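You operate a simulated robot arm through the tools that you are given. There is no shell and no other tool.

The job below is to be done with a simulated robot arm. You get a single attempt, and the scene is never put back.

## Task
Put things in order on the wall end of the wrapping bench. At the end: the white round brush is on the gold round tin (marked "SESAME"); the gift bag of raisins stands where the blue-tabbed word strip (marked "RAISINS") stood; the green paper cup from the wall end of the wrapping bench stands where the gift bag of raisins stood; the blue-tabbed word strip stands where the white round brush stood; whatever was shut is shut again. Leave all else as you found it, and nothing knocked over. Set down upright: white round brush.

It is judged by the outcome, as a careful person would: the job done as asked, and still so three seconds after it is handed in. It fails if anything else is knocked over, pushed out of place, dropped, spilled or broken.

## Robot
A 6-joint arm with a two-finger gripper, fixed in place. Base frame: the origin is at the foot of the arm, x ahead of it, y to its left, z up; the work surface is at about z = 0. Units: m, rad, N and s.
With the tool pointing down near the work surface it reaches from about 0.18 to 0.48 m from the base axis. Its first joint turns from -1.152 to 1.152 rad. Payload 1.76 kg.
The TCP is the grasp point between the finger pads, 0.029 m short of the fingertips. In the tool frame z runs along the fingers and y along their closing line. The gripper opens to 0.082 m; its body begins 0.058 m behind the TCP.
Orientation is that of the tool frame in the base frame, as a unit quaternion [x, y, z, w]. With the fingers straight down and closing along the base's y, the tool's x points along the base's -x, its y along +y and its z along -z.

## Interface
- The arm moves only by the tool arm_command. Its argument "steps" is a list of rows, each an object (a shift or turn left out is 0, a gripper value left out holds the last) with "translation": the shift along the base's x, y, z in m, a list of three; "rot": the turn, a rotation vector about the base's x, y, z in rad, a list of three. In form: [{"translation": [dx, dy, dz], "rot": [wx, wy, wz]}, ...]. A call has 1 to 20 rows; each row shifts and turns the commanded pose from where the row before left it. "gripper" is the gripper command, from -1 (shut) to 1 (fully open), values between in proportion, set as the call begins (left out, the last holds). Rows are played at 5 a second. More than 0.05 m and 0.15 rad between two rows, or a gripper value outside its range, and nothing of the call is played. Where a pose cannot be reached the arm comes as near as it can. A force on the tool above 40 N (or 10 N above the force at the start of the call, whichever is more), or a blocked arm, ends the call early, and 0.2 s more pass. The fingers move at their own pace (about 0.2035 m/s each) and stop on an object; they squeeze with about 31 N. The grip force told is the motor's: it shows also when the fingers shut on nothing. Time passes only in rows, and 0.2 s behind the last, so rows that do not move let the fingers close. The reply holds the time, the measured pose of the TCP, the force on the tool along the base axes, the opening and the grip force, in the units named above and with some noise, with the torque about the TCP (base axes, N m) and any sound that the robot's microphone picked up.
- Cameras (640 x 400 px; columns grow to the right, rows downward): "scene" is fixed at [0.0551, 0.3342, 0.4178]; the picture's right is [-0.75, -0.66, 0.00], its down [-0.42, 0.47, -0.78] and it looks along [0.52, -0.58, -0.63] (base axes); focal length 214 px, centre (320, 200). "wrist" rides on the gripper at [0.079, 0.004, -0.089] in the tool frame; the picture's right is [-0.05, 1.00, 0.00], its down [-0.71, -0.04, -0.71] and it looks along [-0.71, -0.04, 0.71] (tool axes); focal length 256 px, centre (320, 200). There is no depth. A picture from a camera that has moved, and an enlarged one, comes with that camera's place and axes in the base frame and with its lens.
- camera(camera): a new picture of that camera. It takes no simulated time.
- inspect(camera, box): a new picture of the part [left, top, right, bottom] of that camera's present view, enlarged. It takes no simulated time.
- close_job(): hands the job in; it is judged then, once.

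Nothing tells you positions but the pictures and the camera data. Unless the task says otherwise, let go and move clear before handing in.

The tools are called after "Call:" as a command line: name --argument value ..., lists and objects as JSON in quotes. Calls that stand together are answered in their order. arm_command: Moves the arm, as the interface text tells. Its arguments: {"type":"object","properties":{"steps":{"type":"array"},"gripper":{"type":"number"}},"required":["steps"]} The other tools are called the same way: camera (camera) takes a picture; inspect (camera, box) takes an enlarged picture of a part of a camera's view; close_job () hands the job in.

At the start:

```text
clock: 0.0
tool_pos: [0.2945, -0.028, 0.2764]
ee_rot: [0.0, 1.0, 0.0, 0.0]
wrist_force: [0.2, -0.1, -0.1]
ft_torque: [0.04, -0.02, -0.01]
width: 0.082
finger_force: 0.0
```

scene: 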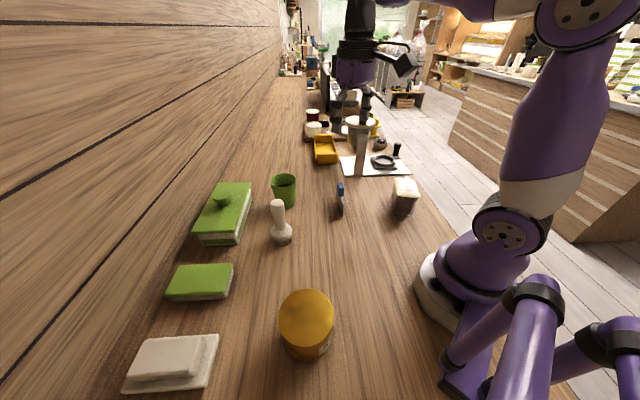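
wrist: 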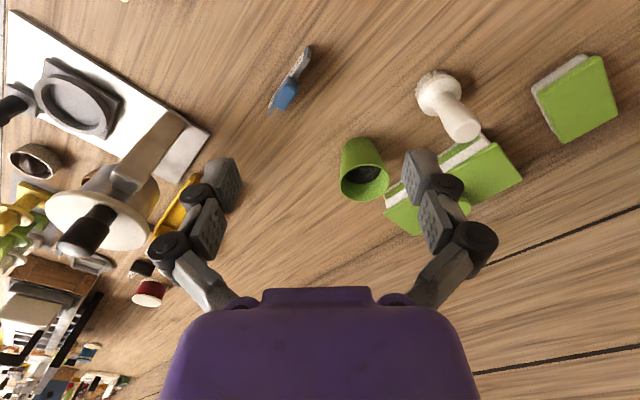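

I see a bench with a gold tin in front, a white brush, a green cup, a blue-tabbed strip and a bag of raisins (brown/white top). I'll enlarge the views before planning.

Call:
inspect --camera "scene" --box '[240, 160, 440, 285]'

Call:
inspect --camera "scene" --box '[100, 160, 360, 400]'

Call:
inspect --camera "scene" --box '[280, 90, 440, 190]'

Call:
inspect --camera "wrist" --box '[230, 20, 630, 270]'

```text
3.20 times, centred on (340, 222) of scene
camera zoom: at [0.0551, 0.3342, 0.4178], right [-0.75, -0.66, 0.0], down [-0.42, 0.47, -0.78], along [0.52, -0.58, -0.63], focal length 686 px, centre (256, 128)
```

zoom: 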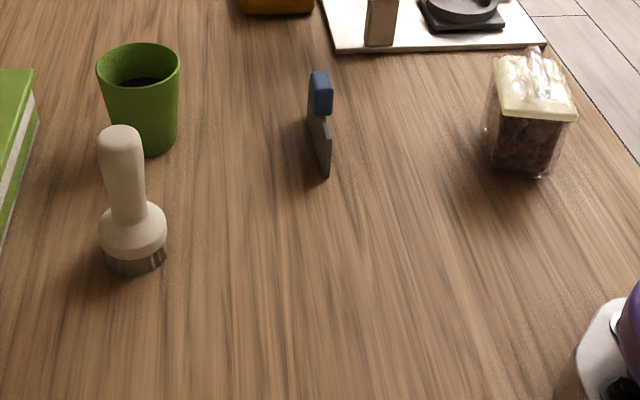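

```text
1.67 times, centred on (230, 280) of scene
camera zoom: at [0.0551, 0.3342, 0.4178], right [-0.75, -0.66, 0.0], down [-0.42, 0.47, -0.78], along [0.52, -0.58, -0.63], focal length 358 px, centre (470, 67)
```

zoom: 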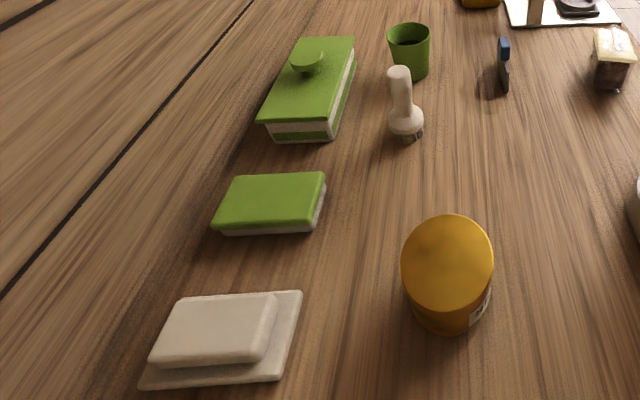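

```text
4.00 times, centred on (360, 140) of scene
camera zoom: at [0.0551, 0.3342, 0.4178], right [-0.75, -0.66, 0.0], down [-0.42, 0.47, -0.78], along [0.52, -0.58, -0.63], focal length 858 px, centre (160, 440)
```

zoom: 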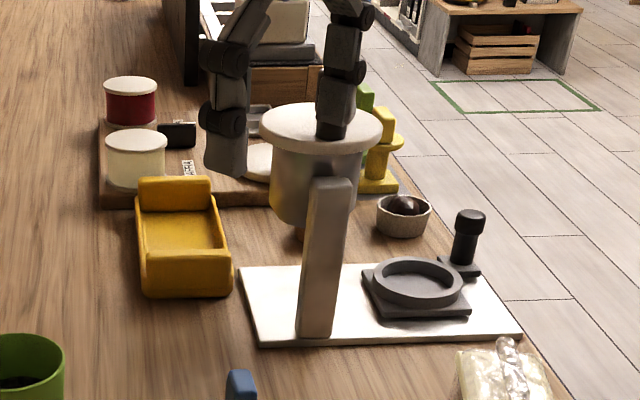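

```text
1.60 times, centred on (430, 145) of wrist
camera zoom: at [0.2164, -0.0236, 0.3659], right [0.05, 1.0, 0.0], down [0.71, -0.04, 0.71], along [0.71, -0.04, -0.71], focal length 410 px, centre (144, 288)
```

zoom: 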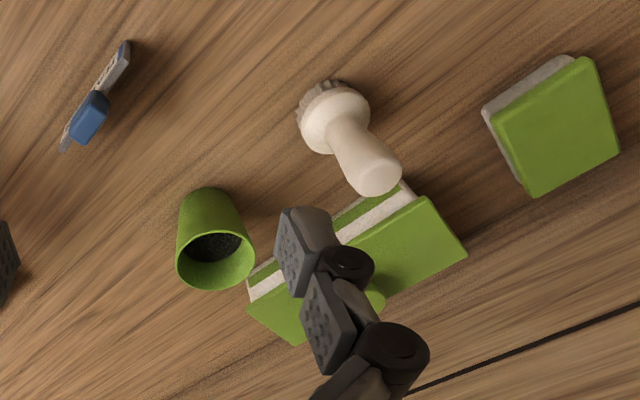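

The strip is a thin plate on edge near (0.33,-0.06). The brush is near (0.365,0.124), the cup near (0.457,0.025), the bag near (0.185,-0.18) and the tin near (0.163,0.245). I'll bring the wrist camera in for closer views to refine these.

Call:
arm_command --steps '[{"translation": [-0.02, -0.008, -0.015]}, {"translation": [-0.02, -0.008, -0.015]}, {"translation": [-0.02, -0.008, -0.015]}, {"translation": [-0.0145, -0.008, -0.015]}, {}]' --gripper 1

Call:
camera --camera "wrist"

Call:
camera --camera "scene"

```text
clock: 1.2
tool_pos: [0.2177, -0.0612, 0.2154]
ee_rot: [0.0, 1.0, 0.0, -0.001]
wrist_force: [-0.5, -0.5, 0.4]
ft_torque: [0.01, 0.02, -0.03]
width: 0.0817
finger_force: 0.0
```

```text
taken
camera wrist: at [0.139, -0.0569, 0.3065], right [0.05, 1.0, 0.0], down [0.71, -0.04, 0.71], along [0.71, -0.04, -0.71], focal length 256 px, centre (320, 200)
```

wrist: 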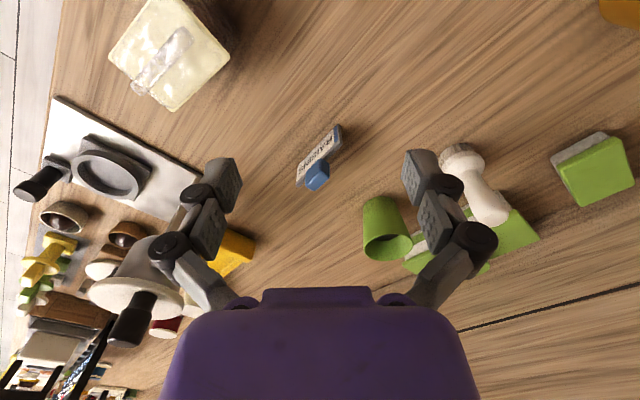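

```text
taken
```

scene: 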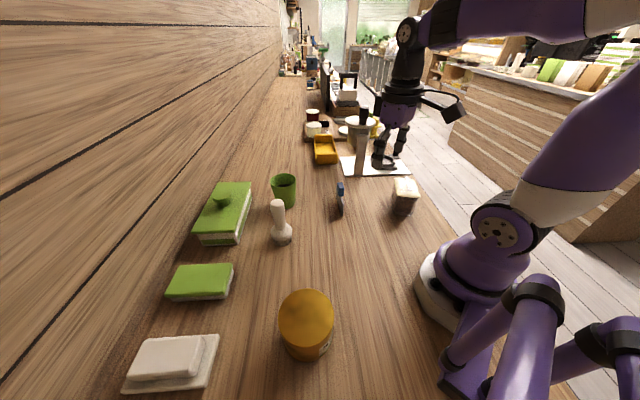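

Call:
inspect --camera "wrist" --box '[260, 100, 400, 210]'

Call:
inspect --camera "wrist" --box '[80, 0, 280, 125]'

Call:
inspect --camera "wrist" --box '[350, 120, 560, 290]'

Call:
inspect --camera "scene" --box '[315, 165, 365, 225]'

```text
3.64 times, centred on (330, 155) of wrist
camera zoom: at [0.139, -0.0569, 0.3065], right [0.05, 1.0, 0.0], down [0.71, -0.04, 0.71], along [0.71, -0.04, -0.71], focal length 931 px, centre (284, 364)
```

zoom: 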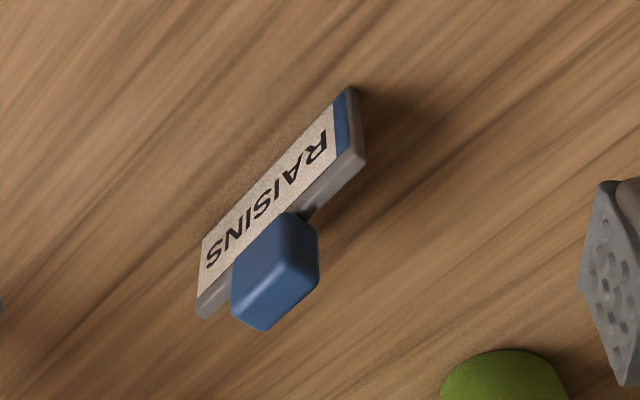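

```text
3.20 times, centred on (180, 62) of wrist
camera zoom: at [0.139, -0.0569, 0.3065], right [0.05, 1.0, 0.0], down [0.71, -0.04, 0.71], along [0.71, -0.04, -0.71], focal length 819 px, centre (768, 640)
```

zoom: 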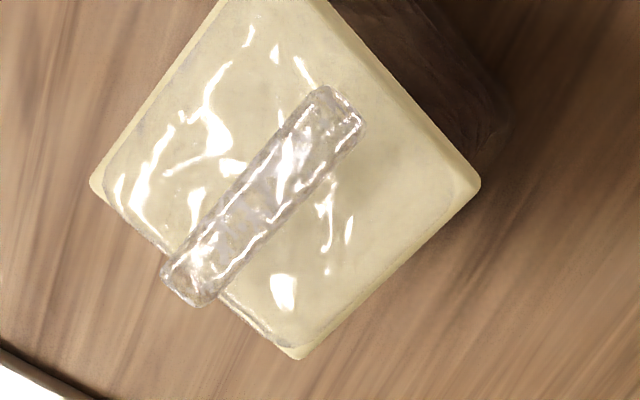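

```text
2.35 times, centred on (455, 205) of wrist
camera zoom: at [0.139, -0.0569, 0.3065], right [0.05, 1.0, 0.0], down [0.71, -0.04, 0.71], along [0.71, -0.04, -0.71], focal length 602 px, centre (2, 188)
```

zoom: 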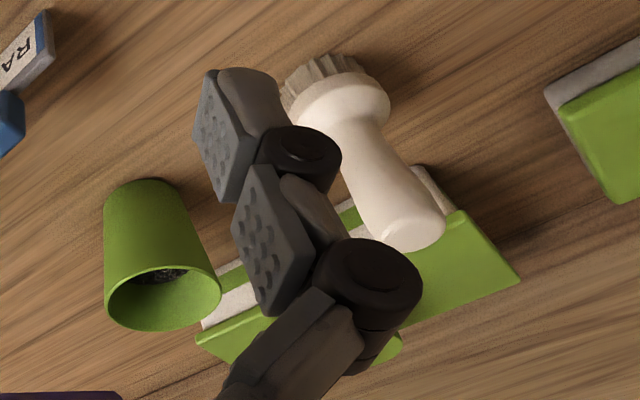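

```text
6.67 times, centred on (340, 195) of scene
camera zoom: at [0.0551, 0.3342, 0.4178], right [-0.75, -0.66, 0.0], down [-0.42, 0.47, -0.78], along [0.52, -0.58, -0.63], focal length 1430 px, centre (187, 233)
```

zoom: 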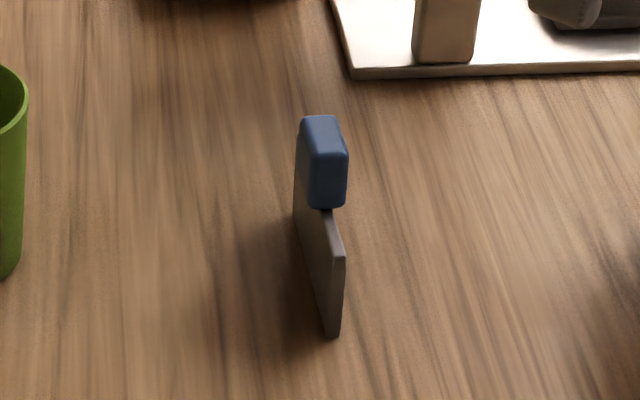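

The strip stands with its face toward the robot and a blue tab on top as a handle, centred near (0.342,-0.07). Next I'll enlarge the bag, tin, brush and cup to get their heights.

Call:
inspect --camera "scene" --box '[380, 165, 430, 225]'

Call:
inspect --camera "scene" --box '[260, 280, 350, 370]'

Call:
inspect --camera "scene" --box '[250, 165, 310, 250]'

```text
6.67 times, centred on (405, 195) of scene
camera zoom: at [0.0551, 0.3342, 0.4178], right [-0.75, -0.66, 0.0], down [-0.42, 0.47, -0.78], along [0.52, -0.58, -0.63], focal length 1430 px, centre (-247, 233)
```

zoom: 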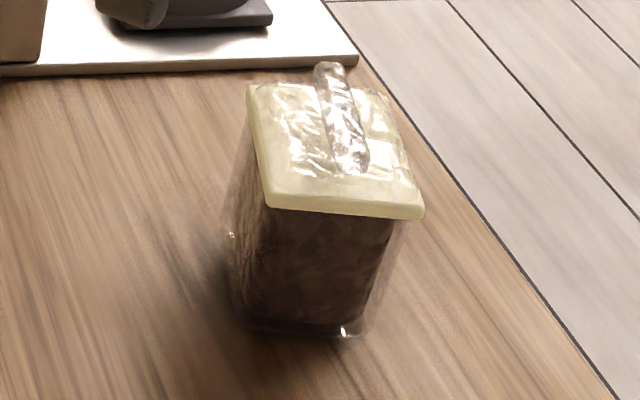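

```text
4.44 times, centred on (305, 325) of scene
camera zoom: at [0.0551, 0.3342, 0.4178], right [-0.75, -0.66, 0.0], down [-0.42, 0.47, -0.78], along [0.52, -0.58, -0.63], focal length 953 px, centre (387, -356)
```

zoom: 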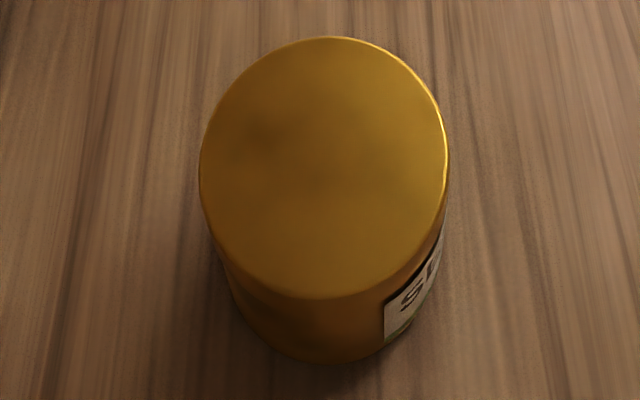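

```text
4.71 times, centred on (280, 208) of scene
camera zoom: at [0.0551, 0.3342, 0.4178], right [-0.75, -0.66, 0.0], down [-0.42, 0.47, -0.78], along [0.52, -0.58, -0.63], focal length 1009 px, centre (508, 165)
```

zoom: 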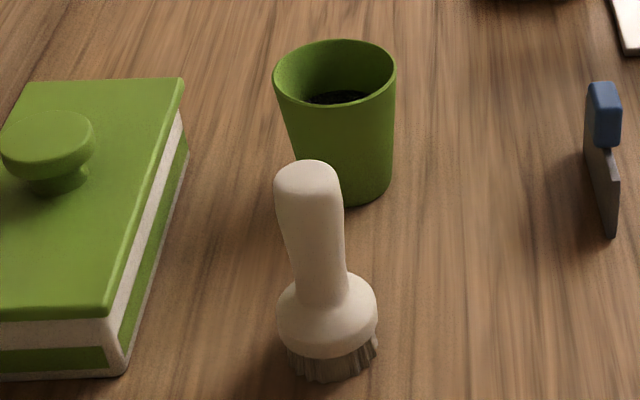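

I have estimates for the bag (centre about (0.198,-0.184), top at 0.075), the cup (about (0.466,0.028), height 0.083) and the brush (about (0.367,0.128), height 0.12). I'll swing the wrist camera toward the tin to measure its height and centre.

Call:
arm_command --steps '[{"translation": [-0.003, 0.027, 0.004], "rot": [0, 0, 0.14]}, {"translation": [-0.003, 0.027, 0.004], "rot": [0, 0, 0.14]}, {"translation": [-0.003, 0.027, 0.004], "rot": [0, 0, 0.14]}, {"translation": [-0.003, 0.027, 0.004], "rot": [0, 0, 0.14]}, {"translation": [-0.003, 0.027, 0.004], "rot": [0, 0, 0.14]}, {"translation": [-0.003, 0.027, 0.004], "rot": [0, 0, 0.14]}, {}, {}]'

Call:
camera --camera "wrist"

Call:
camera --camera "scene"

```text
clock: 3.0
tool_pos: [0.2014, 0.1032, 0.2383]
ee_rot: [-0.408, 0.913, 0.0, 0.0]
wrist_force: [0.7, -0.5, -0.4]
ft_torque: [-0.03, 0.02, 0.0]
width: 0.082
finger_force: 0.1
```

```text
taken
camera wrist: at [0.1461, 0.0467, 0.3291], right [-0.71, 0.71, 0.0], down [0.5, 0.5, 0.71], along [0.5, 0.5, -0.71], focal length 256 px, centre (320, 200)
```

wrist: 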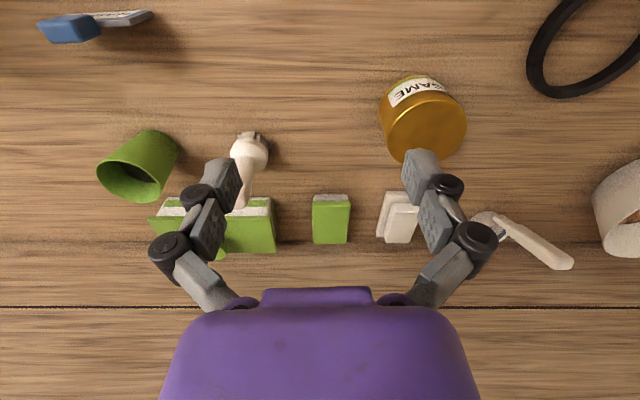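

```text
taken
```

scene: 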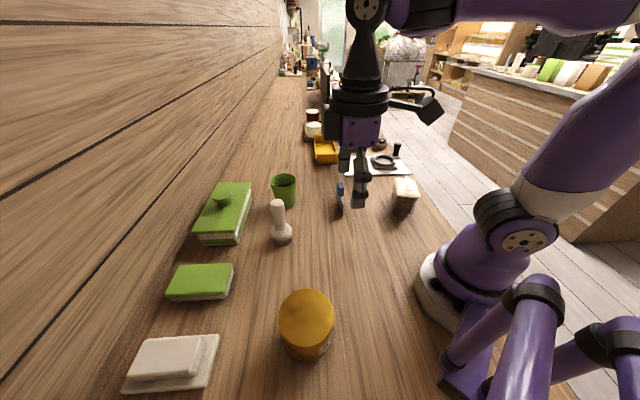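

Call:
inspect --camera "wrist" --box '[350, 60, 500, 180]'

Call:
inspect --camera "wrist" --box '[90, 110, 290, 270]'

```text
3.33 times, centred on (425, 120) of wrist
camera zoom: at [0.1461, 0.0467, 0.3291], right [-0.71, 0.71, 0.0], down [0.5, 0.5, 0.71], along [0.5, 0.5, -0.71], focal length 853 px, centre (-30, 467)
```

zoom: 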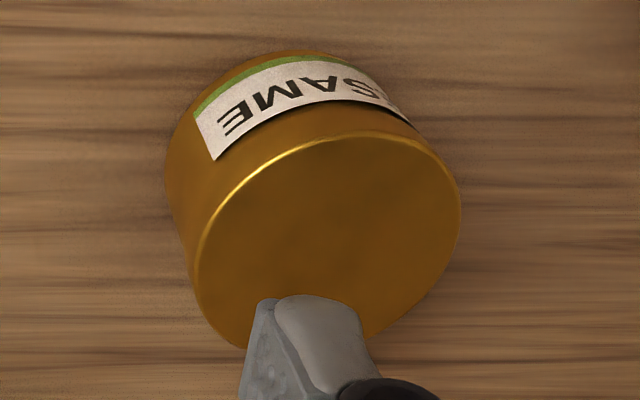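

```text
2.50 times, centred on (190, 190) of wrist
camera zoom: at [0.1461, 0.0467, 0.3291], right [-0.71, 0.71, 0.0], down [0.5, 0.5, 0.71], along [0.5, 0.5, -0.71], focal length 640 px, centre (645, 225)
```

zoom: 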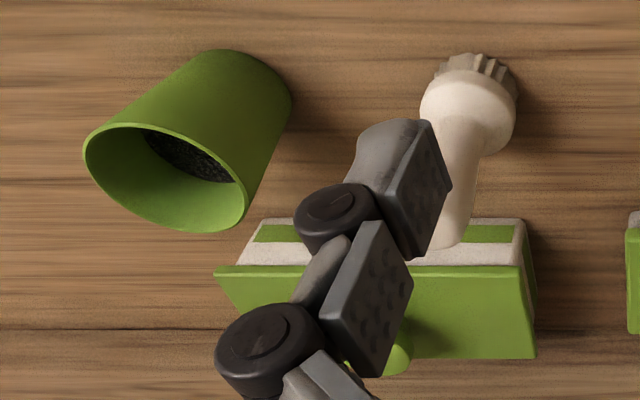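

The tin is marked SESAME, with its top at about z = 0.068 and its centre near (0.168,0.240). Next I'll hover above the white brush near (0.364,0.126) to line up the grasp.

Call:
arm_command --steps '[{"translation": [0.027, 0.004, -0.004], "rot": [0, 0, -0.085]}, {"translation": [0.027, 0.004, -0.004], "rot": [0, 0, -0.085]}, {"translation": [0.027, 0.004, -0.004], "rot": [0, 0, -0.085]}, {"translation": [0.027, 0.004, -0.006], "rot": [0, 0, -0.085]}, {"translation": [0.027, 0.004, -0.01], "rot": [0, 0, -0.085]}, {"translation": [0.0276, 0.0028, -0.01], "rot": [0, 0, -0.085]}, {}, {}]'

Call:
camera --camera "wrist"

Call:
inspect --camera "scene" --box '[220, 100, 420, 260]'

```text
clock: 4.8
tool_pos: [0.3672, 0.1272, 0.2015]
ee_rot: [-0.164, 0.986, 0.001, 0.0]
wrist_force: [-0.1, -0.2, -0.5]
ft_torque: [0.02, -0.01, 0.03]
width: 0.082
finger_force: 0.0
```

```text
taken
camera wrist: at [0.291, 0.1053, 0.2911], right [-0.27, 0.96, 0.0], down [0.68, 0.19, 0.71], along [0.68, 0.19, -0.71], focal length 256 px, centre (320, 200)
```

wrist: 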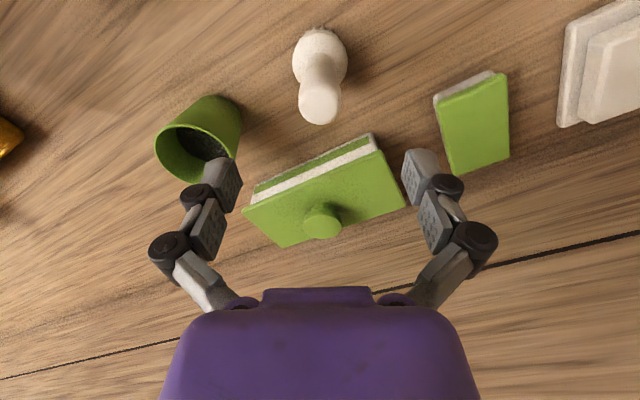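

```text
2.50 times, centred on (320, 180) of scene
camera zoom: at [0.0552, 0.3342, 0.4178], right [-0.75, -0.66, 0.0], down [-0.42, 0.47, -0.78], along [0.52, -0.58, -0.63], focal length 536 px, centre (320, 250)
```

zoom: 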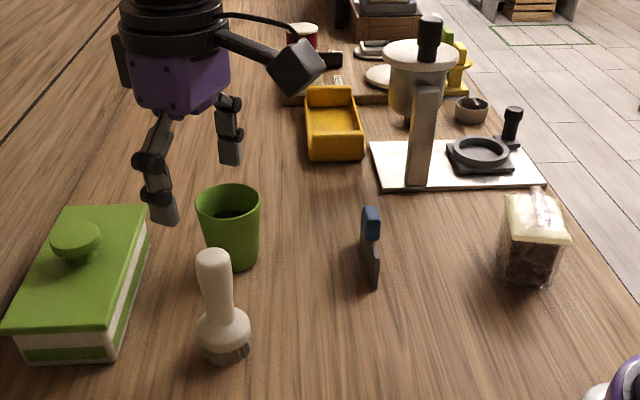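

The brush handle sits almost exactly below the TCP, about 2 mm toward the base. I'll descend around the handle and check before closing.

Call:
arm_command --steps '[{"translation": [-0.001, -0.0003, -0.028]}, {"translation": [-0.0008, -0.0002, -0.028]}, {"translation": [0, 0, -0.028]}, {"translation": [0, 0, -0.0265]}, {}, {}]'

Call:
camera --camera "wrist"

Call:
inspect --camera "scene" --box '[220, 140, 340, 260]'

```text
clock: 6.2
tool_pos: [0.3652, 0.127, 0.0915]
ee_rot: [-0.164, 0.986, 0.001, 0.0]
wrist_force: [-1.1, 0.0, 0.4]
ft_torque: [-0.01, 0.01, 0.02]
width: 0.0822
finger_force: 0.0
```

```text
taken
camera wrist: at [0.2887, 0.1055, 0.1818], right [-0.27, 0.96, 0.0], down [0.68, 0.19, 0.71], along [0.68, 0.19, -0.71], focal length 256 px, centre (320, 200)
```

wrist: 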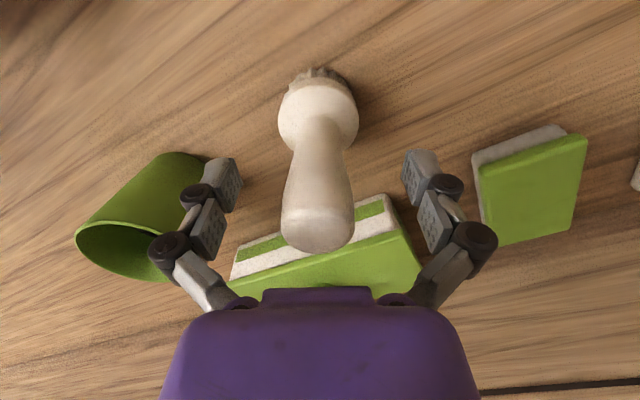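

```text
3.33 times, centred on (280, 200) of scene
camera zoom: at [0.0551, 0.3342, 0.4178], right [-0.75, -0.66, 0.0], down [-0.42, 0.47, -0.78], along [0.52, -0.58, -0.63], focal length 715 px, centre (453, 200)
```

zoom: 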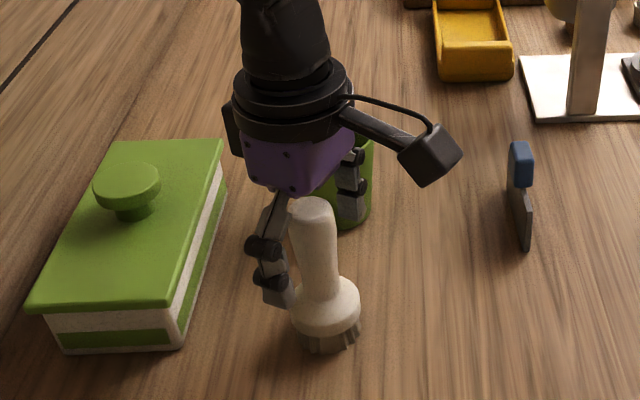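

The handle is centred between the fingers and the fingertips are clear of the brush head. I'll close on it in two stages.

Call:
arm_command --steps '[{}, {}, {}]' --gripper -0.15

Call:
arm_command --steps '[{}, {}, {}]' --gripper -1

Call:
camera --camera "wrist"

Call:
inspect --camera "scene" --box '[220, 140, 340, 260]'

```text
clock: 7.0
tool_pos: [0.365, 0.1285, 0.0919]
ee_rot: [-0.165, 0.986, 0.0, 0.0]
wrist_force: [-0.5, -1.1, 0.4]
ft_torque: [-0.02, 0.02, 0.0]
width: 0.0347
finger_force: 0.1
```

```text
clock: 7.8
tool_pos: [0.3642, 0.1269, 0.0922]
ee_rot: [-0.165, 0.986, 0.0, 0.001]
wrist_force: [-0.6, -0.8, 6.3]
ft_torque: [-0.04, -0.03, 0.04]
width: 0.0273
finger_force: 30.7
```

```text
taken
camera wrist: at [0.2888, 0.1055, 0.1821], right [-0.27, 0.96, 0.0], down [0.68, 0.19, 0.71], along [0.68, 0.19, -0.71], focal length 256 px, centre (320, 200)
```

wrist: 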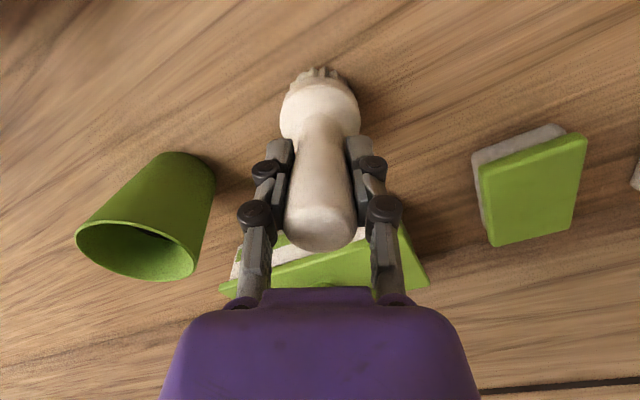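

```text
3.33 times, centred on (280, 200) of scene
camera zoom: at [0.0551, 0.3341, 0.4178], right [-0.75, -0.66, 0.0], down [-0.42, 0.47, -0.78], along [0.52, -0.58, -0.63], focal length 715 px, centre (453, 200)
```

zoom: 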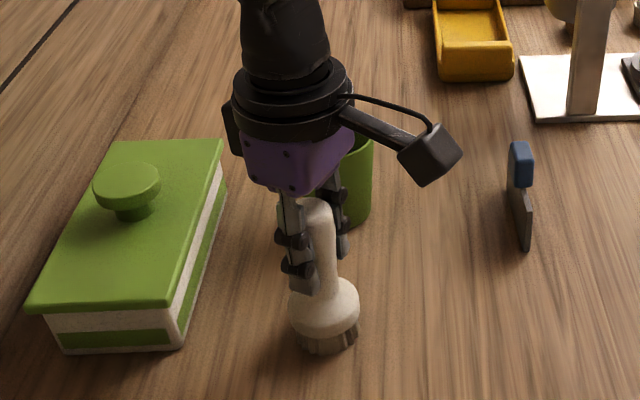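

The brush is held at 27 mm opening and looks upright. I'll lift it and carry it over the tin.

Call:
arm_command --steps '[{"translation": [0, 0, 0.02]}, {"translation": [0, 0, 0.03]}, {"translation": [0, 0, 0.035]}, {"translation": [0, 0, 0.025]}, {}]'

Call:
camera --camera "scene"

Call:
camera --camera "wrist"

```text
clock: 9.0
tool_pos: [0.3616, 0.1246, 0.2027]
ee_rot: [-0.165, 0.986, 0.0, 0.0]
wrist_force: [-0.4, 0.0, -1.0]
ft_torque: [0.0, -0.01, 0.0]
width: 0.0273
finger_force: 31.1
```

```text
taken
```

scene: 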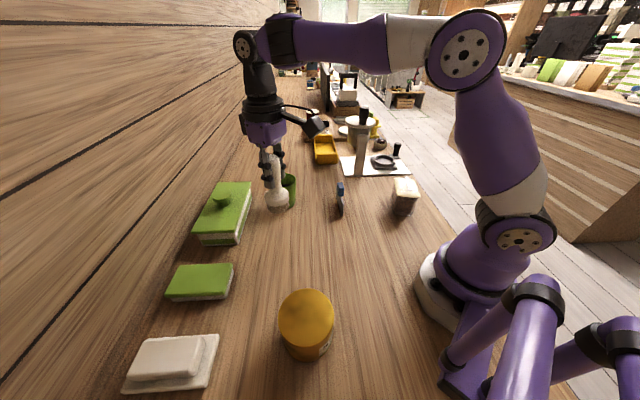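

```text
taken
camera wrist: at [0.2858, 0.1042, 0.2925], right [-0.27, 0.96, 0.0], down [0.68, 0.19, 0.71], along [0.68, 0.19, -0.71], focal length 256 px, centre (320, 200)
```

wrist: 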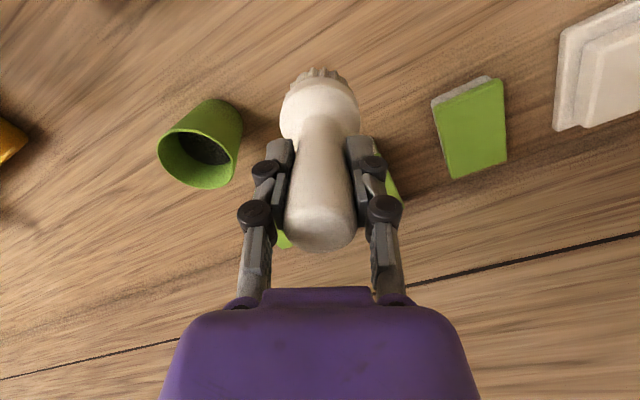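

Call:
arm_command --steps '[{"translation": [-0.015, 0.009, 0.003], "rot": [0, 0, 0.06]}, {"translation": [-0.025, 0.014, 0.002], "rot": [0, 0, 0.079]}, {"translation": [-0.025, 0.0145, 0], "rot": [0, 0, 0.079]}, {"translation": [-0.025, 0.0145, 0], "rot": [0, 0, 0.079]}, {"translation": [-0.025, 0.0145, 0], "rot": [0, 0, 0.079]}, {"translation": [-0.025, 0.0145, 0], "rot": [0, 0, 0.079]}, {"translation": [-0.025, 0.0145, 0], "rot": [0, 0, 0.079]}, {"translation": [-0.02, 0.013, 0], "rot": [0, 0, 0.07]}, {"translation": [-0.0096, 0.0059, 0], "rot": [0, 0, 0.028]}, {}, {}]'

Call:
camera --camera "scene"

Call:
camera --camera "wrist"

```text
clock: 11.4
tool_pos: [0.1676, 0.2397, 0.2057]
ee_rot: [-0.462, 0.887, 0.0, 0.0]
wrist_force: [-0.7, -1.1, -0.6]
ft_torque: [-0.01, 0.03, 0.0]
width: 0.0273
finger_force: 31.4
```

```text
taken
```

scene: 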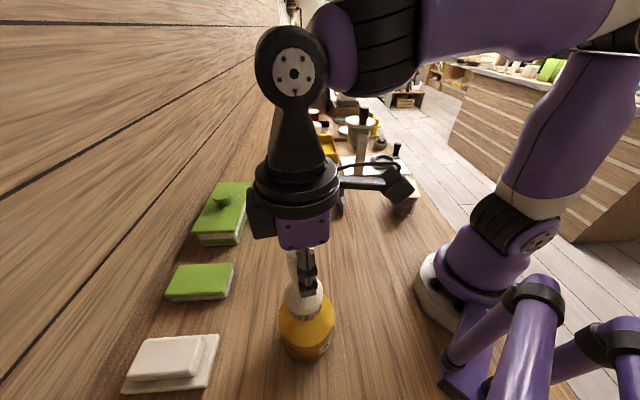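

```text
taken
camera wrist: at [0.1192, 0.1758, 0.2957], right [-0.79, 0.61, 0.0], down [0.43, 0.56, 0.71], along [0.43, 0.56, -0.71], focal length 256 px, centre (320, 200)
```

wrist: 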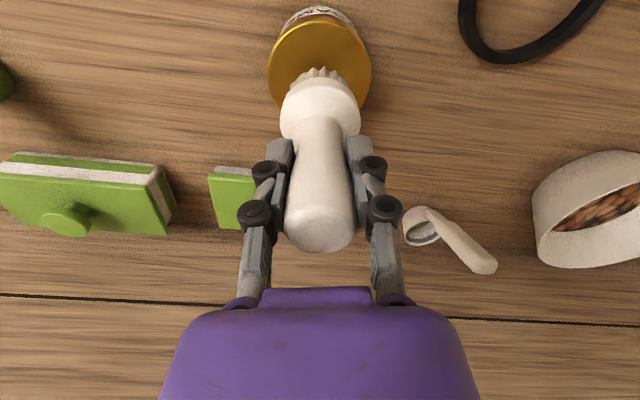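

Call:
inspect --camera "wrist" --box '[240, 0, 400, 130]'

Call:
inspect --camera "scene" --box '[250, 230, 370, 370]'

```text
3.08 times, centred on (320, 65) of wrist
camera zoom: at [0.1192, 0.1758, 0.2957], right [-0.79, 0.61, 0.0], down [0.43, 0.56, 0.71], along [0.43, 0.56, -0.71], focal length 788 px, centre (320, 615)
```

zoom: 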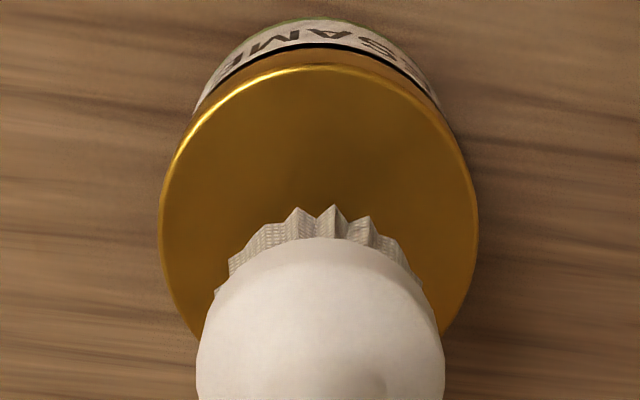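

```text
2.86 times, centred on (310, 300) of scene
camera zoom: at [0.0551, 0.3342, 0.4178], right [-0.75, -0.66, 0.0], down [-0.42, 0.47, -0.78], along [0.52, -0.58, -0.63], focal length 613 px, centre (349, -86)
```

zoom: 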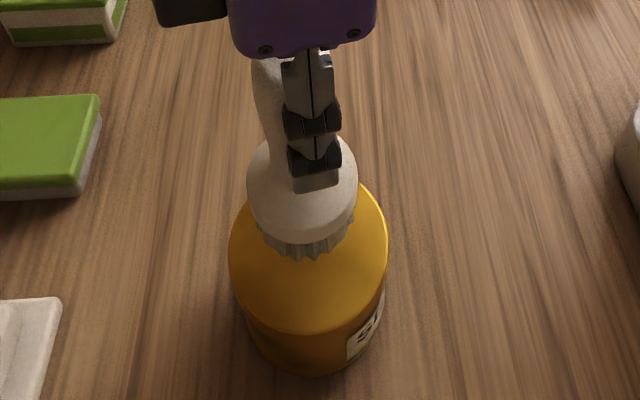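

The tin's centre is about (0.1695,0.2415) and the brush's about (0.168,0.239). I'll shift 2–3 mm and lower gently toward the lid.

Call:
arm_command --steps '[{"translation": [0.0008, 0.0012, -0.012]}, {"translation": [0.0007, 0.0012, -0.012]}, {"translation": [0, 0, -0.008]}, {}, {}]'

Call:
inspect --camera "wrist" --box '[240, 0, 400, 130]'

Call:
inspect --camera "scene" --box '[250, 230, 370, 370]'

```text
clock: 12.6
tool_pos: [0.1691, 0.2405, 0.1739]
ee_rot: [-0.462, 0.887, 0.0, 0.0]
wrist_force: [0.1, 1.4, -0.4]
ft_torque: [-0.04, 0.0, 0.03]
width: 0.0272
finger_force: 31.3
```

```text
3.08 times, centred on (320, 65) of wrist
camera zoom: at [0.1212, 0.1768, 0.2633], right [-0.79, 0.61, 0.0], down [0.43, 0.56, 0.71], along [0.43, 0.56, -0.71], focal length 788 px, centre (320, 615)
```

zoom: 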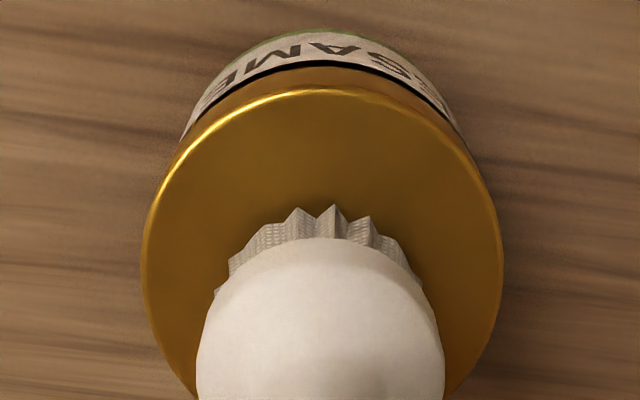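

```text
2.86 times, centred on (310, 300) of scene
camera zoom: at [0.0551, 0.3342, 0.4178], right [-0.75, -0.66, 0.0], down [-0.42, 0.47, -0.78], along [0.52, -0.58, -0.63], focal length 613 px, centre (349, -86)
```

zoom: 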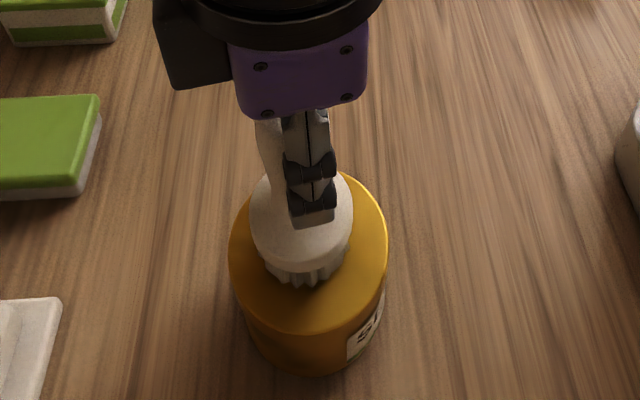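

Call:
arm_command --steps '[{"translation": [0, 0, -0.003]}, {"translation": [0, 0, -0.003]}, {"translation": [0, 0, -0.002]}, {}]'

Call:
arm_command --steps '[{"translation": [0, 0, -0.0015]}, {"translation": [0, 0, -0.0015]}, {}]'

```text
clock: 13.6
tool_pos: [0.17, 0.2417, 0.1663]
ee_rot: [-0.462, 0.887, 0.0, 0.001]
wrist_force: [-3.7, -2.5, 18.5]
ft_torque: [-0.2, 0.31, 0.01]
width: 0.0271
finger_force: 31.0
```

```text
clock: 14.4
tool_pos: [0.1703, 0.2422, 0.1644]
ee_rot: [-0.463, 0.886, 0.0, 0.001]
wrist_force: [0.9, -0.8, 17.8]
ft_torque: [0.22, -0.25, 0.03]
width: 0.0274
finger_force: 30.1
```

Contact with the lid has been made (about 18 N). I'll check the brush's posture before letting go.

Call:
inspect --camera "wrist" --box '[220, 0, 420, 260]'

Call:
inspect --camera "scene" --box '[250, 230, 370, 370]'

```text
1.54 times, centred on (320, 130) of wrist
camera zoom: at [0.1223, 0.1791, 0.2535], right [-0.79, 0.61, 0.0], down [0.43, 0.56, 0.71], along [0.44, 0.56, -0.71], focal length 394 px, centre (320, 308)
```

zoom: 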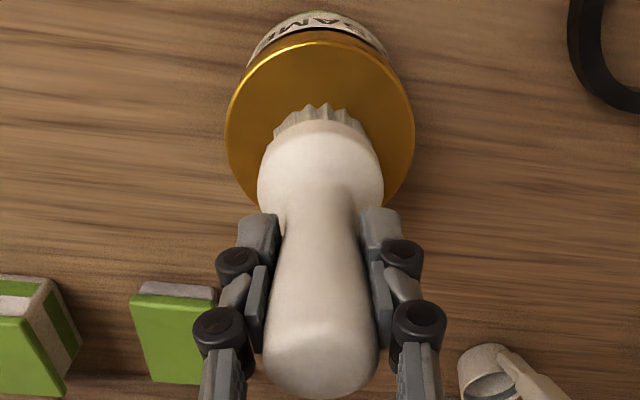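

```text
2.86 times, centred on (310, 300) of scene
camera zoom: at [0.0551, 0.3341, 0.4179], right [-0.75, -0.66, 0.0], down [-0.42, 0.47, -0.78], along [0.52, -0.58, -0.63], focal length 613 px, centre (349, -86)
```

zoom: 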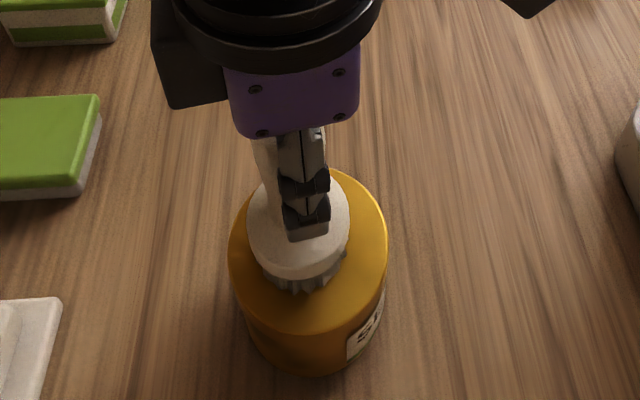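

Call:
arm_command --steps '[{"translation": [0, 0, 0.0012]}, {}]'

Call:
inspect --camera "scene" --box '[270, 260, 340, 340]'

Call:
inspect --camera "wrist" --box '[220, 0, 420, 260]'

```text
clock: 15.0
tool_pos: [0.1706, 0.2407, 0.1632]
ee_rot: [-0.463, 0.886, -0.001, -0.001]
wrist_force: [0.3, 0.6, 0.2]
ft_torque: [0.03, -0.03, 0.05]
width: 0.027
finger_force: 31.4
```

```text
5.00 times, centred on (305, 300) of scene
camera zoom: at [0.0551, 0.3342, 0.4178], right [-0.75, -0.66, 0.0], down [-0.42, 0.47, -0.78], along [0.52, -0.58, -0.63], focal length 1072 px, centre (395, -300)
```

zoom: 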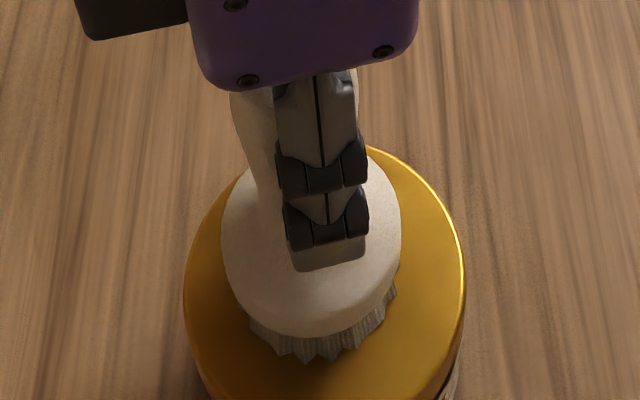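

```text
1.54 times, centred on (320, 130) of wrist
camera zoom: at [0.122, 0.1784, 0.2542], right [-0.79, 0.61, 0.0], down [0.44, 0.56, 0.71], along [0.43, 0.56, -0.71], focal length 394 px, centre (320, 308)
```

zoom: 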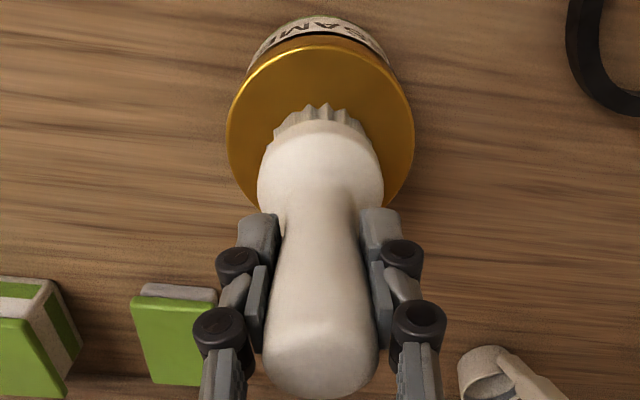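

Force is relieved and the brush is resting on the lid nearly upright. I'll open the fingers slightly first so that it settles inside them.

Call:
arm_command --steps '[{}, {}, {}]' --gripper -0.15

Call:
inspect --camera "scene" --box '[270, 260, 340, 340]'

Call:
inspect --camera "wrist" --box '[220, 0, 420, 260]'

```text
clock: 15.8
tool_pos: [0.1707, 0.2411, 0.1647]
ee_rot: [-0.463, 0.886, 0.0, 0.0]
wrist_force: [0.4, -0.3, 0.6]
ft_torque: [0.0, 0.0, 0.03]
width: 0.0347
finger_force: 0.1
```

```text
5.00 times, centred on (305, 300) of scene
camera zoom: at [0.0551, 0.3342, 0.4178], right [-0.75, -0.66, 0.0], down [-0.42, 0.47, -0.78], along [0.52, -0.58, -0.63], focal length 1072 px, centre (395, -300)
```

zoom: 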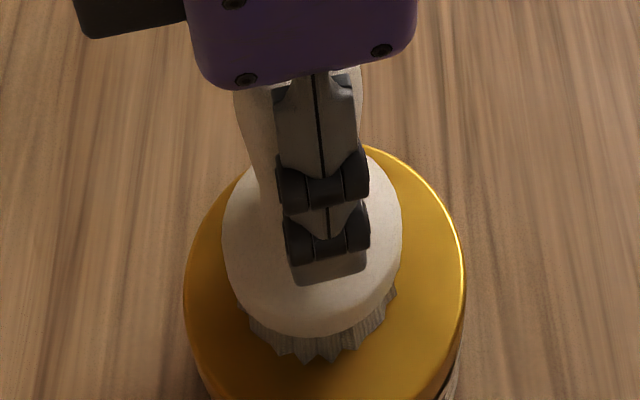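

```text
1.54 times, centred on (320, 130) of wrist
camera zoom: at [0.1222, 0.1786, 0.2545], right [-0.79, 0.61, 0.0], down [0.43, 0.56, 0.71], along [0.43, 0.56, -0.71], focal length 394 px, centre (320, 308)
```

zoom: 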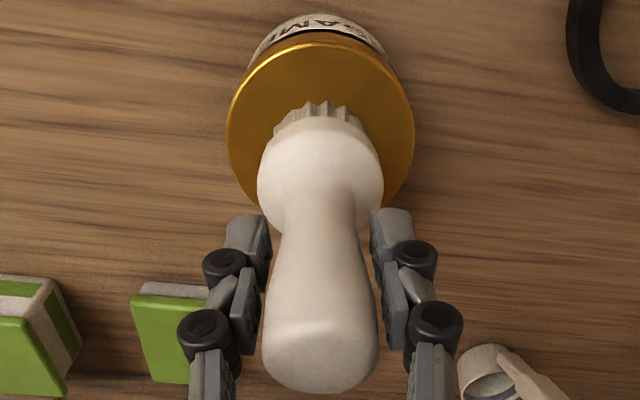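

The brush settled upright in the middle of the lid. I'll open fully and back straight up.

Call:
arm_command --steps '[{}, {"translation": [0, 0, 0.01]}, {"translation": [0, 0, 0.025]}, {"translation": [0, 0, 0.03]}, {"translation": [0, 0, 0.03]}, {}]' --gripper 1

Call:
camera --camera "wrist"

Call:
camera --camera "scene"

```text
clock: 17.2
tool_pos: [0.1714, 0.2417, 0.2589]
ee_rot: [-0.462, 0.887, 0.0, -0.001]
wrist_force: [-0.4, 0.3, 0.1]
ft_torque: [-0.05, 0.0, 0.02]
width: 0.082
finger_force: 0.1
```

```text
taken
camera wrist: at [0.1227, 0.1799, 0.3492], right [-0.79, 0.61, 0.0], down [0.43, 0.56, 0.71], along [0.43, 0.56, -0.71], focal length 256 px, centre (320, 200)
```

wrist: 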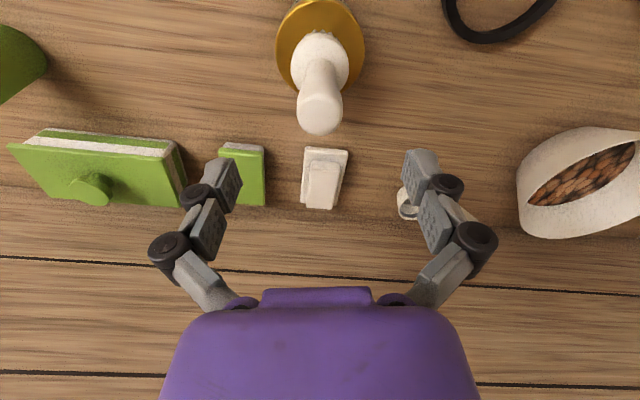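

```text
taken
```

scene: 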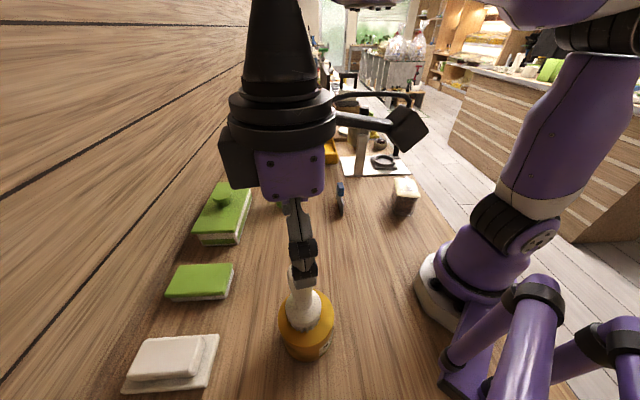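

The brush is standing on the tin. Next comes the word strip: I'll move above (0.342,-0.07) with the fingers turned to close across its thickness.

Call:
arm_command --steps '[{"translation": [0.0131, -0.024, 0], "rot": [0, 0, -0.1313]}, {"translation": [0.0131, -0.024, 0], "rot": [0, 0, -0.1313]}, {"translation": [0.0131, -0.024, 0], "rot": [0, 0, -0.1313]}, {"translation": [0.0131, -0.024, 0], "rot": [0, 0, -0.1313]}, {"translation": [0.0131, -0.024, 0], "rot": [0, 0, -0.1313]}, {"translation": [0.0131, -0.024, -0.005], "rot": [0, 0, -0.1313]}, {"translation": [0.0131, -0.024, -0.01], "rot": [0, 0, -0.1313]}, {"translation": [0.0131, -0.024, -0.01], "rot": [0, 0, -0.1313]}, {"translation": [0.0131, -0.024, -0.01], "rot": [0, 0, -0.1313]}, {"translation": [0.0131, -0.024, -0.01], "rot": [0, 0, -0.1313]}, {"translation": [0.0131, -0.024, -0.01], "rot": [0, 0, -0.1313]}, {"translation": [0.0131, -0.024, -0.01], "rot": [0, 0, -0.1313]}, {"translation": [0.0131, -0.024, -0.01], "rot": [0, 0, -0.1313]}, {}, {}]'

Call:
camera --camera "wrist"

Call:
inspect --camera "scene" --box '[220, 140, 420, 370]'

```text
clock: 20.4
tool_pos: [0.3424, -0.0726, 0.1828]
ee_rot: [0.364, 0.931, -0.001, 0.0]
wrist_force: [-0.1, -0.2, -0.5]
ft_torque: [-0.03, -0.02, 0.02]
width: 0.0823
finger_force: 0.2
```

```text
taken
camera wrist: at [0.2872, -0.0161, 0.2731], right [0.72, 0.7, 0.0], down [0.49, -0.51, 0.71], along [0.49, -0.51, -0.71], focal length 256 px, centre (320, 200)
```

wrist: 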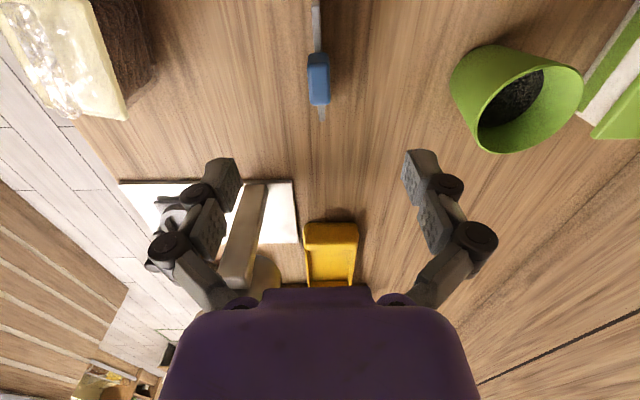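

```text
1.74 times, centred on (320, 255) of scene
camera zoom: at [0.0551, 0.3341, 0.4178], right [-0.75, -0.66, 0.0], down [-0.42, 0.47, -0.78], along [0.52, -0.58, -0.63], focal length 373 px, centre (320, 104)
```

zoom: 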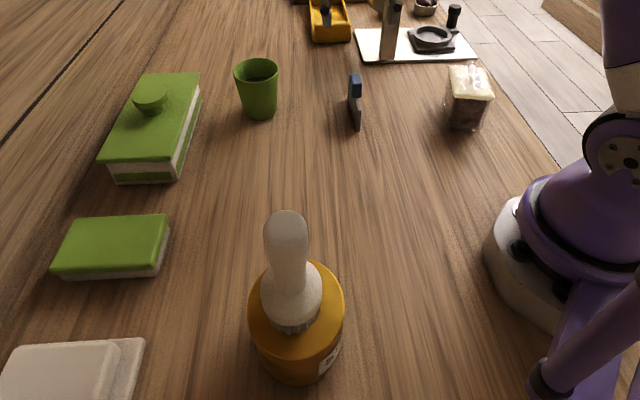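

Call:
inspect --camera "wrist" --box '[260, 0, 380, 140]'

```text
2.86 times, centred on (320, 70) of wrist
camera zoom: at [0.2872, -0.0161, 0.2731], right [0.72, 0.7, 0.0], down [0.49, -0.51, 0.71], along [0.49, -0.51, -0.71], focal length 731 px, centre (320, 571)
```

zoom: 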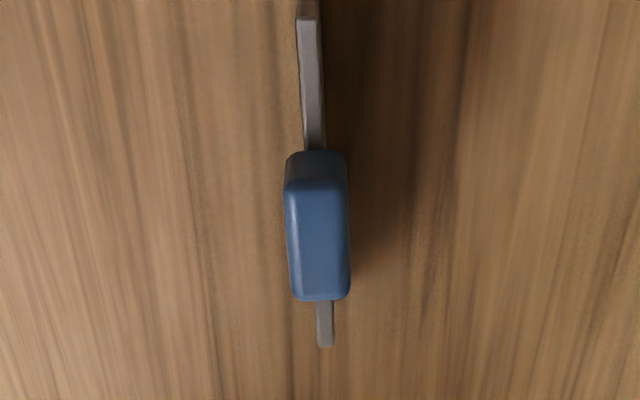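

The yaw matches the strip and the tab is centred between the fingers; it needs only about 3 mm of shift along its length. I'll descend around the tab.

Call:
arm_command --steps '[{"translation": [0.001, -0.001, -0.03]}, {"translation": [0.001, -0.001, -0.03]}, {"translation": [0, 0, -0.03]}, {"translation": [0, 0, -0.025]}, {"translation": [0, 0, -0.0165]}, {}, {}]'

Call:
camera --camera "wrist"

Call:
inspect --camera "scene" --box '[280, 110, 420, 230]'

```text
clock: 22.0
tool_pos: [0.3449, -0.0713, 0.0516]
ee_rot: [0.363, 0.932, 0.001, 0.0]
wrist_force: [-0.3, -1.0, 0.0]
ft_torque: [-0.05, -0.01, 0.02]
width: 0.0819
finger_force: 0.0
```

```text
taken
camera wrist: at [0.2888, -0.015, 0.142], right [0.72, 0.7, 0.0], down [0.49, -0.51, 0.71], along [0.49, -0.51, -0.71], focal length 256 px, centre (320, 200)
```

wrist: 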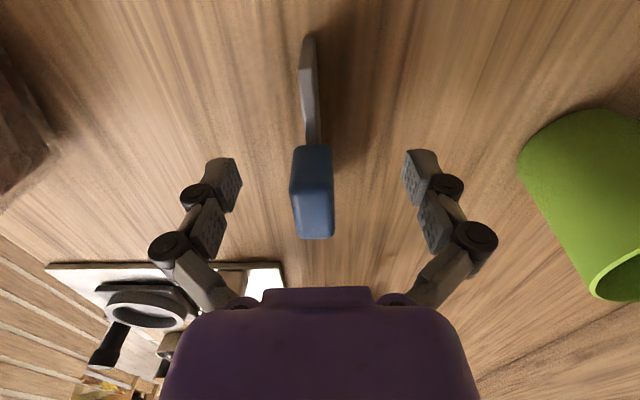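

```text
3.33 times, centred on (350, 170) of scene
camera zoom: at [0.0551, 0.3342, 0.4178], right [-0.75, -0.66, 0.0], down [-0.42, 0.47, -0.78], along [0.52, -0.58, -0.63], focal length 715 px, centre (220, 300)
```

zoom: 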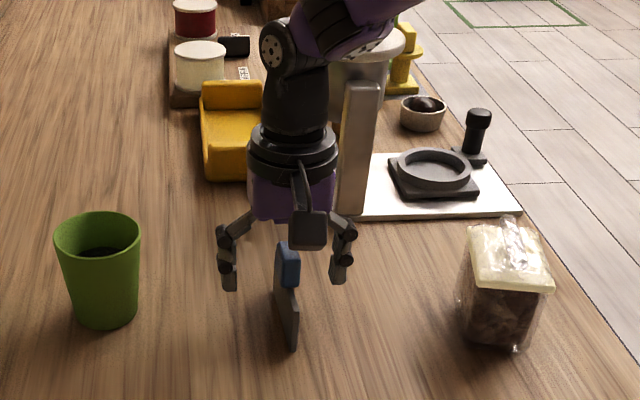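

The fingers are about 3–4 mm off-centre from the tab, so I'll correct that before closing.

Call:
arm_command --steps '[{"translation": [-0.0012, -0.0014, 0]}, {"translation": [-0.001, -0.0013, 0]}, {}, {}]'

Call:
inspect --camera "wrist" --box '[160, 20, 480, 260]'

```text
clock: 23.0
tool_pos: [0.3413, -0.0739, 0.0519]
ee_rot: [0.363, 0.932, -0.001, 0.0]
wrist_force: [-0.4, 0.3, -0.4]
ft_torque: [-0.02, 0.0, 0.0]
width: 0.082
finger_force: 0.0
```

```text
1.67 times, centred on (320, 140) of wrist
camera zoom: at [0.2862, -0.0175, 0.1433], right [0.72, 0.7, 0.0], down [0.49, -0.51, 0.71], along [0.49, -0.51, -0.71], focal length 427 px, centre (320, 300)
```

zoom: 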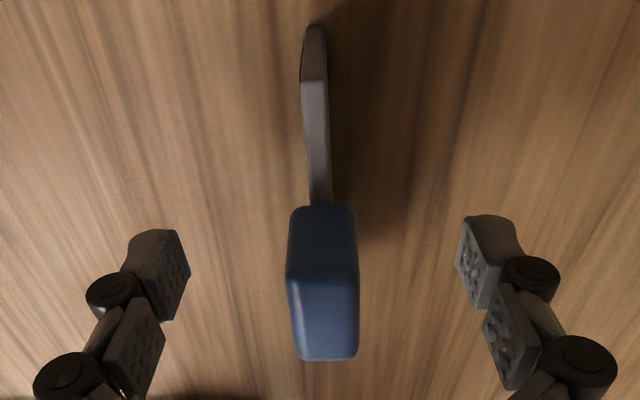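

Call:
arm_command --steps '[{}, {}, {}]' --gripper -0.45

Call:
arm_command --steps '[{}, {}, {}]' --gripper -1

Call:
camera --camera "wrist"

```text
clock: 23.8
tool_pos: [0.3392, -0.0735, 0.0532]
ee_rot: [0.363, 0.932, 0.0, 0.001]
wrist_force: [-0.3, 0.8, -0.1]
ft_torque: [-0.02, 0.03, -0.01]
width: 0.0227
finger_force: 0.1
```

```text
clock: 24.6
tool_pos: [0.3412, -0.0746, 0.0539]
ee_rot: [0.365, 0.931, 0.0, 0.0]
wrist_force: [0.0, -0.4, 2.5]
ft_torque: [0.03, -0.01, 0.03]
width: 0.015
finger_force: 30.5
```

```text
taken
camera wrist: at [0.2862, -0.0175, 0.1433], right [0.72, 0.7, 0.0], down [0.49, -0.51, 0.71], along [0.49, -0.51, -0.71], focal length 256 px, centre (320, 200)
```

wrist: 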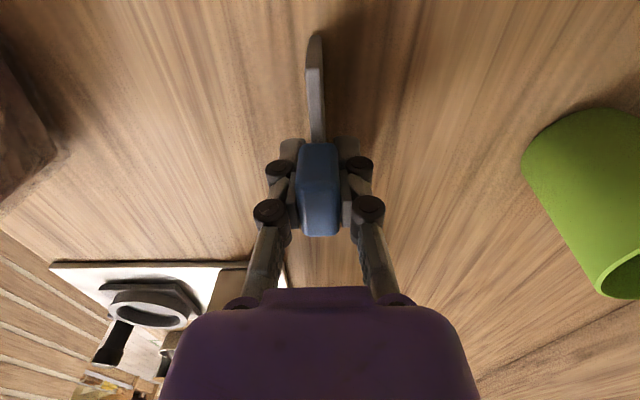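

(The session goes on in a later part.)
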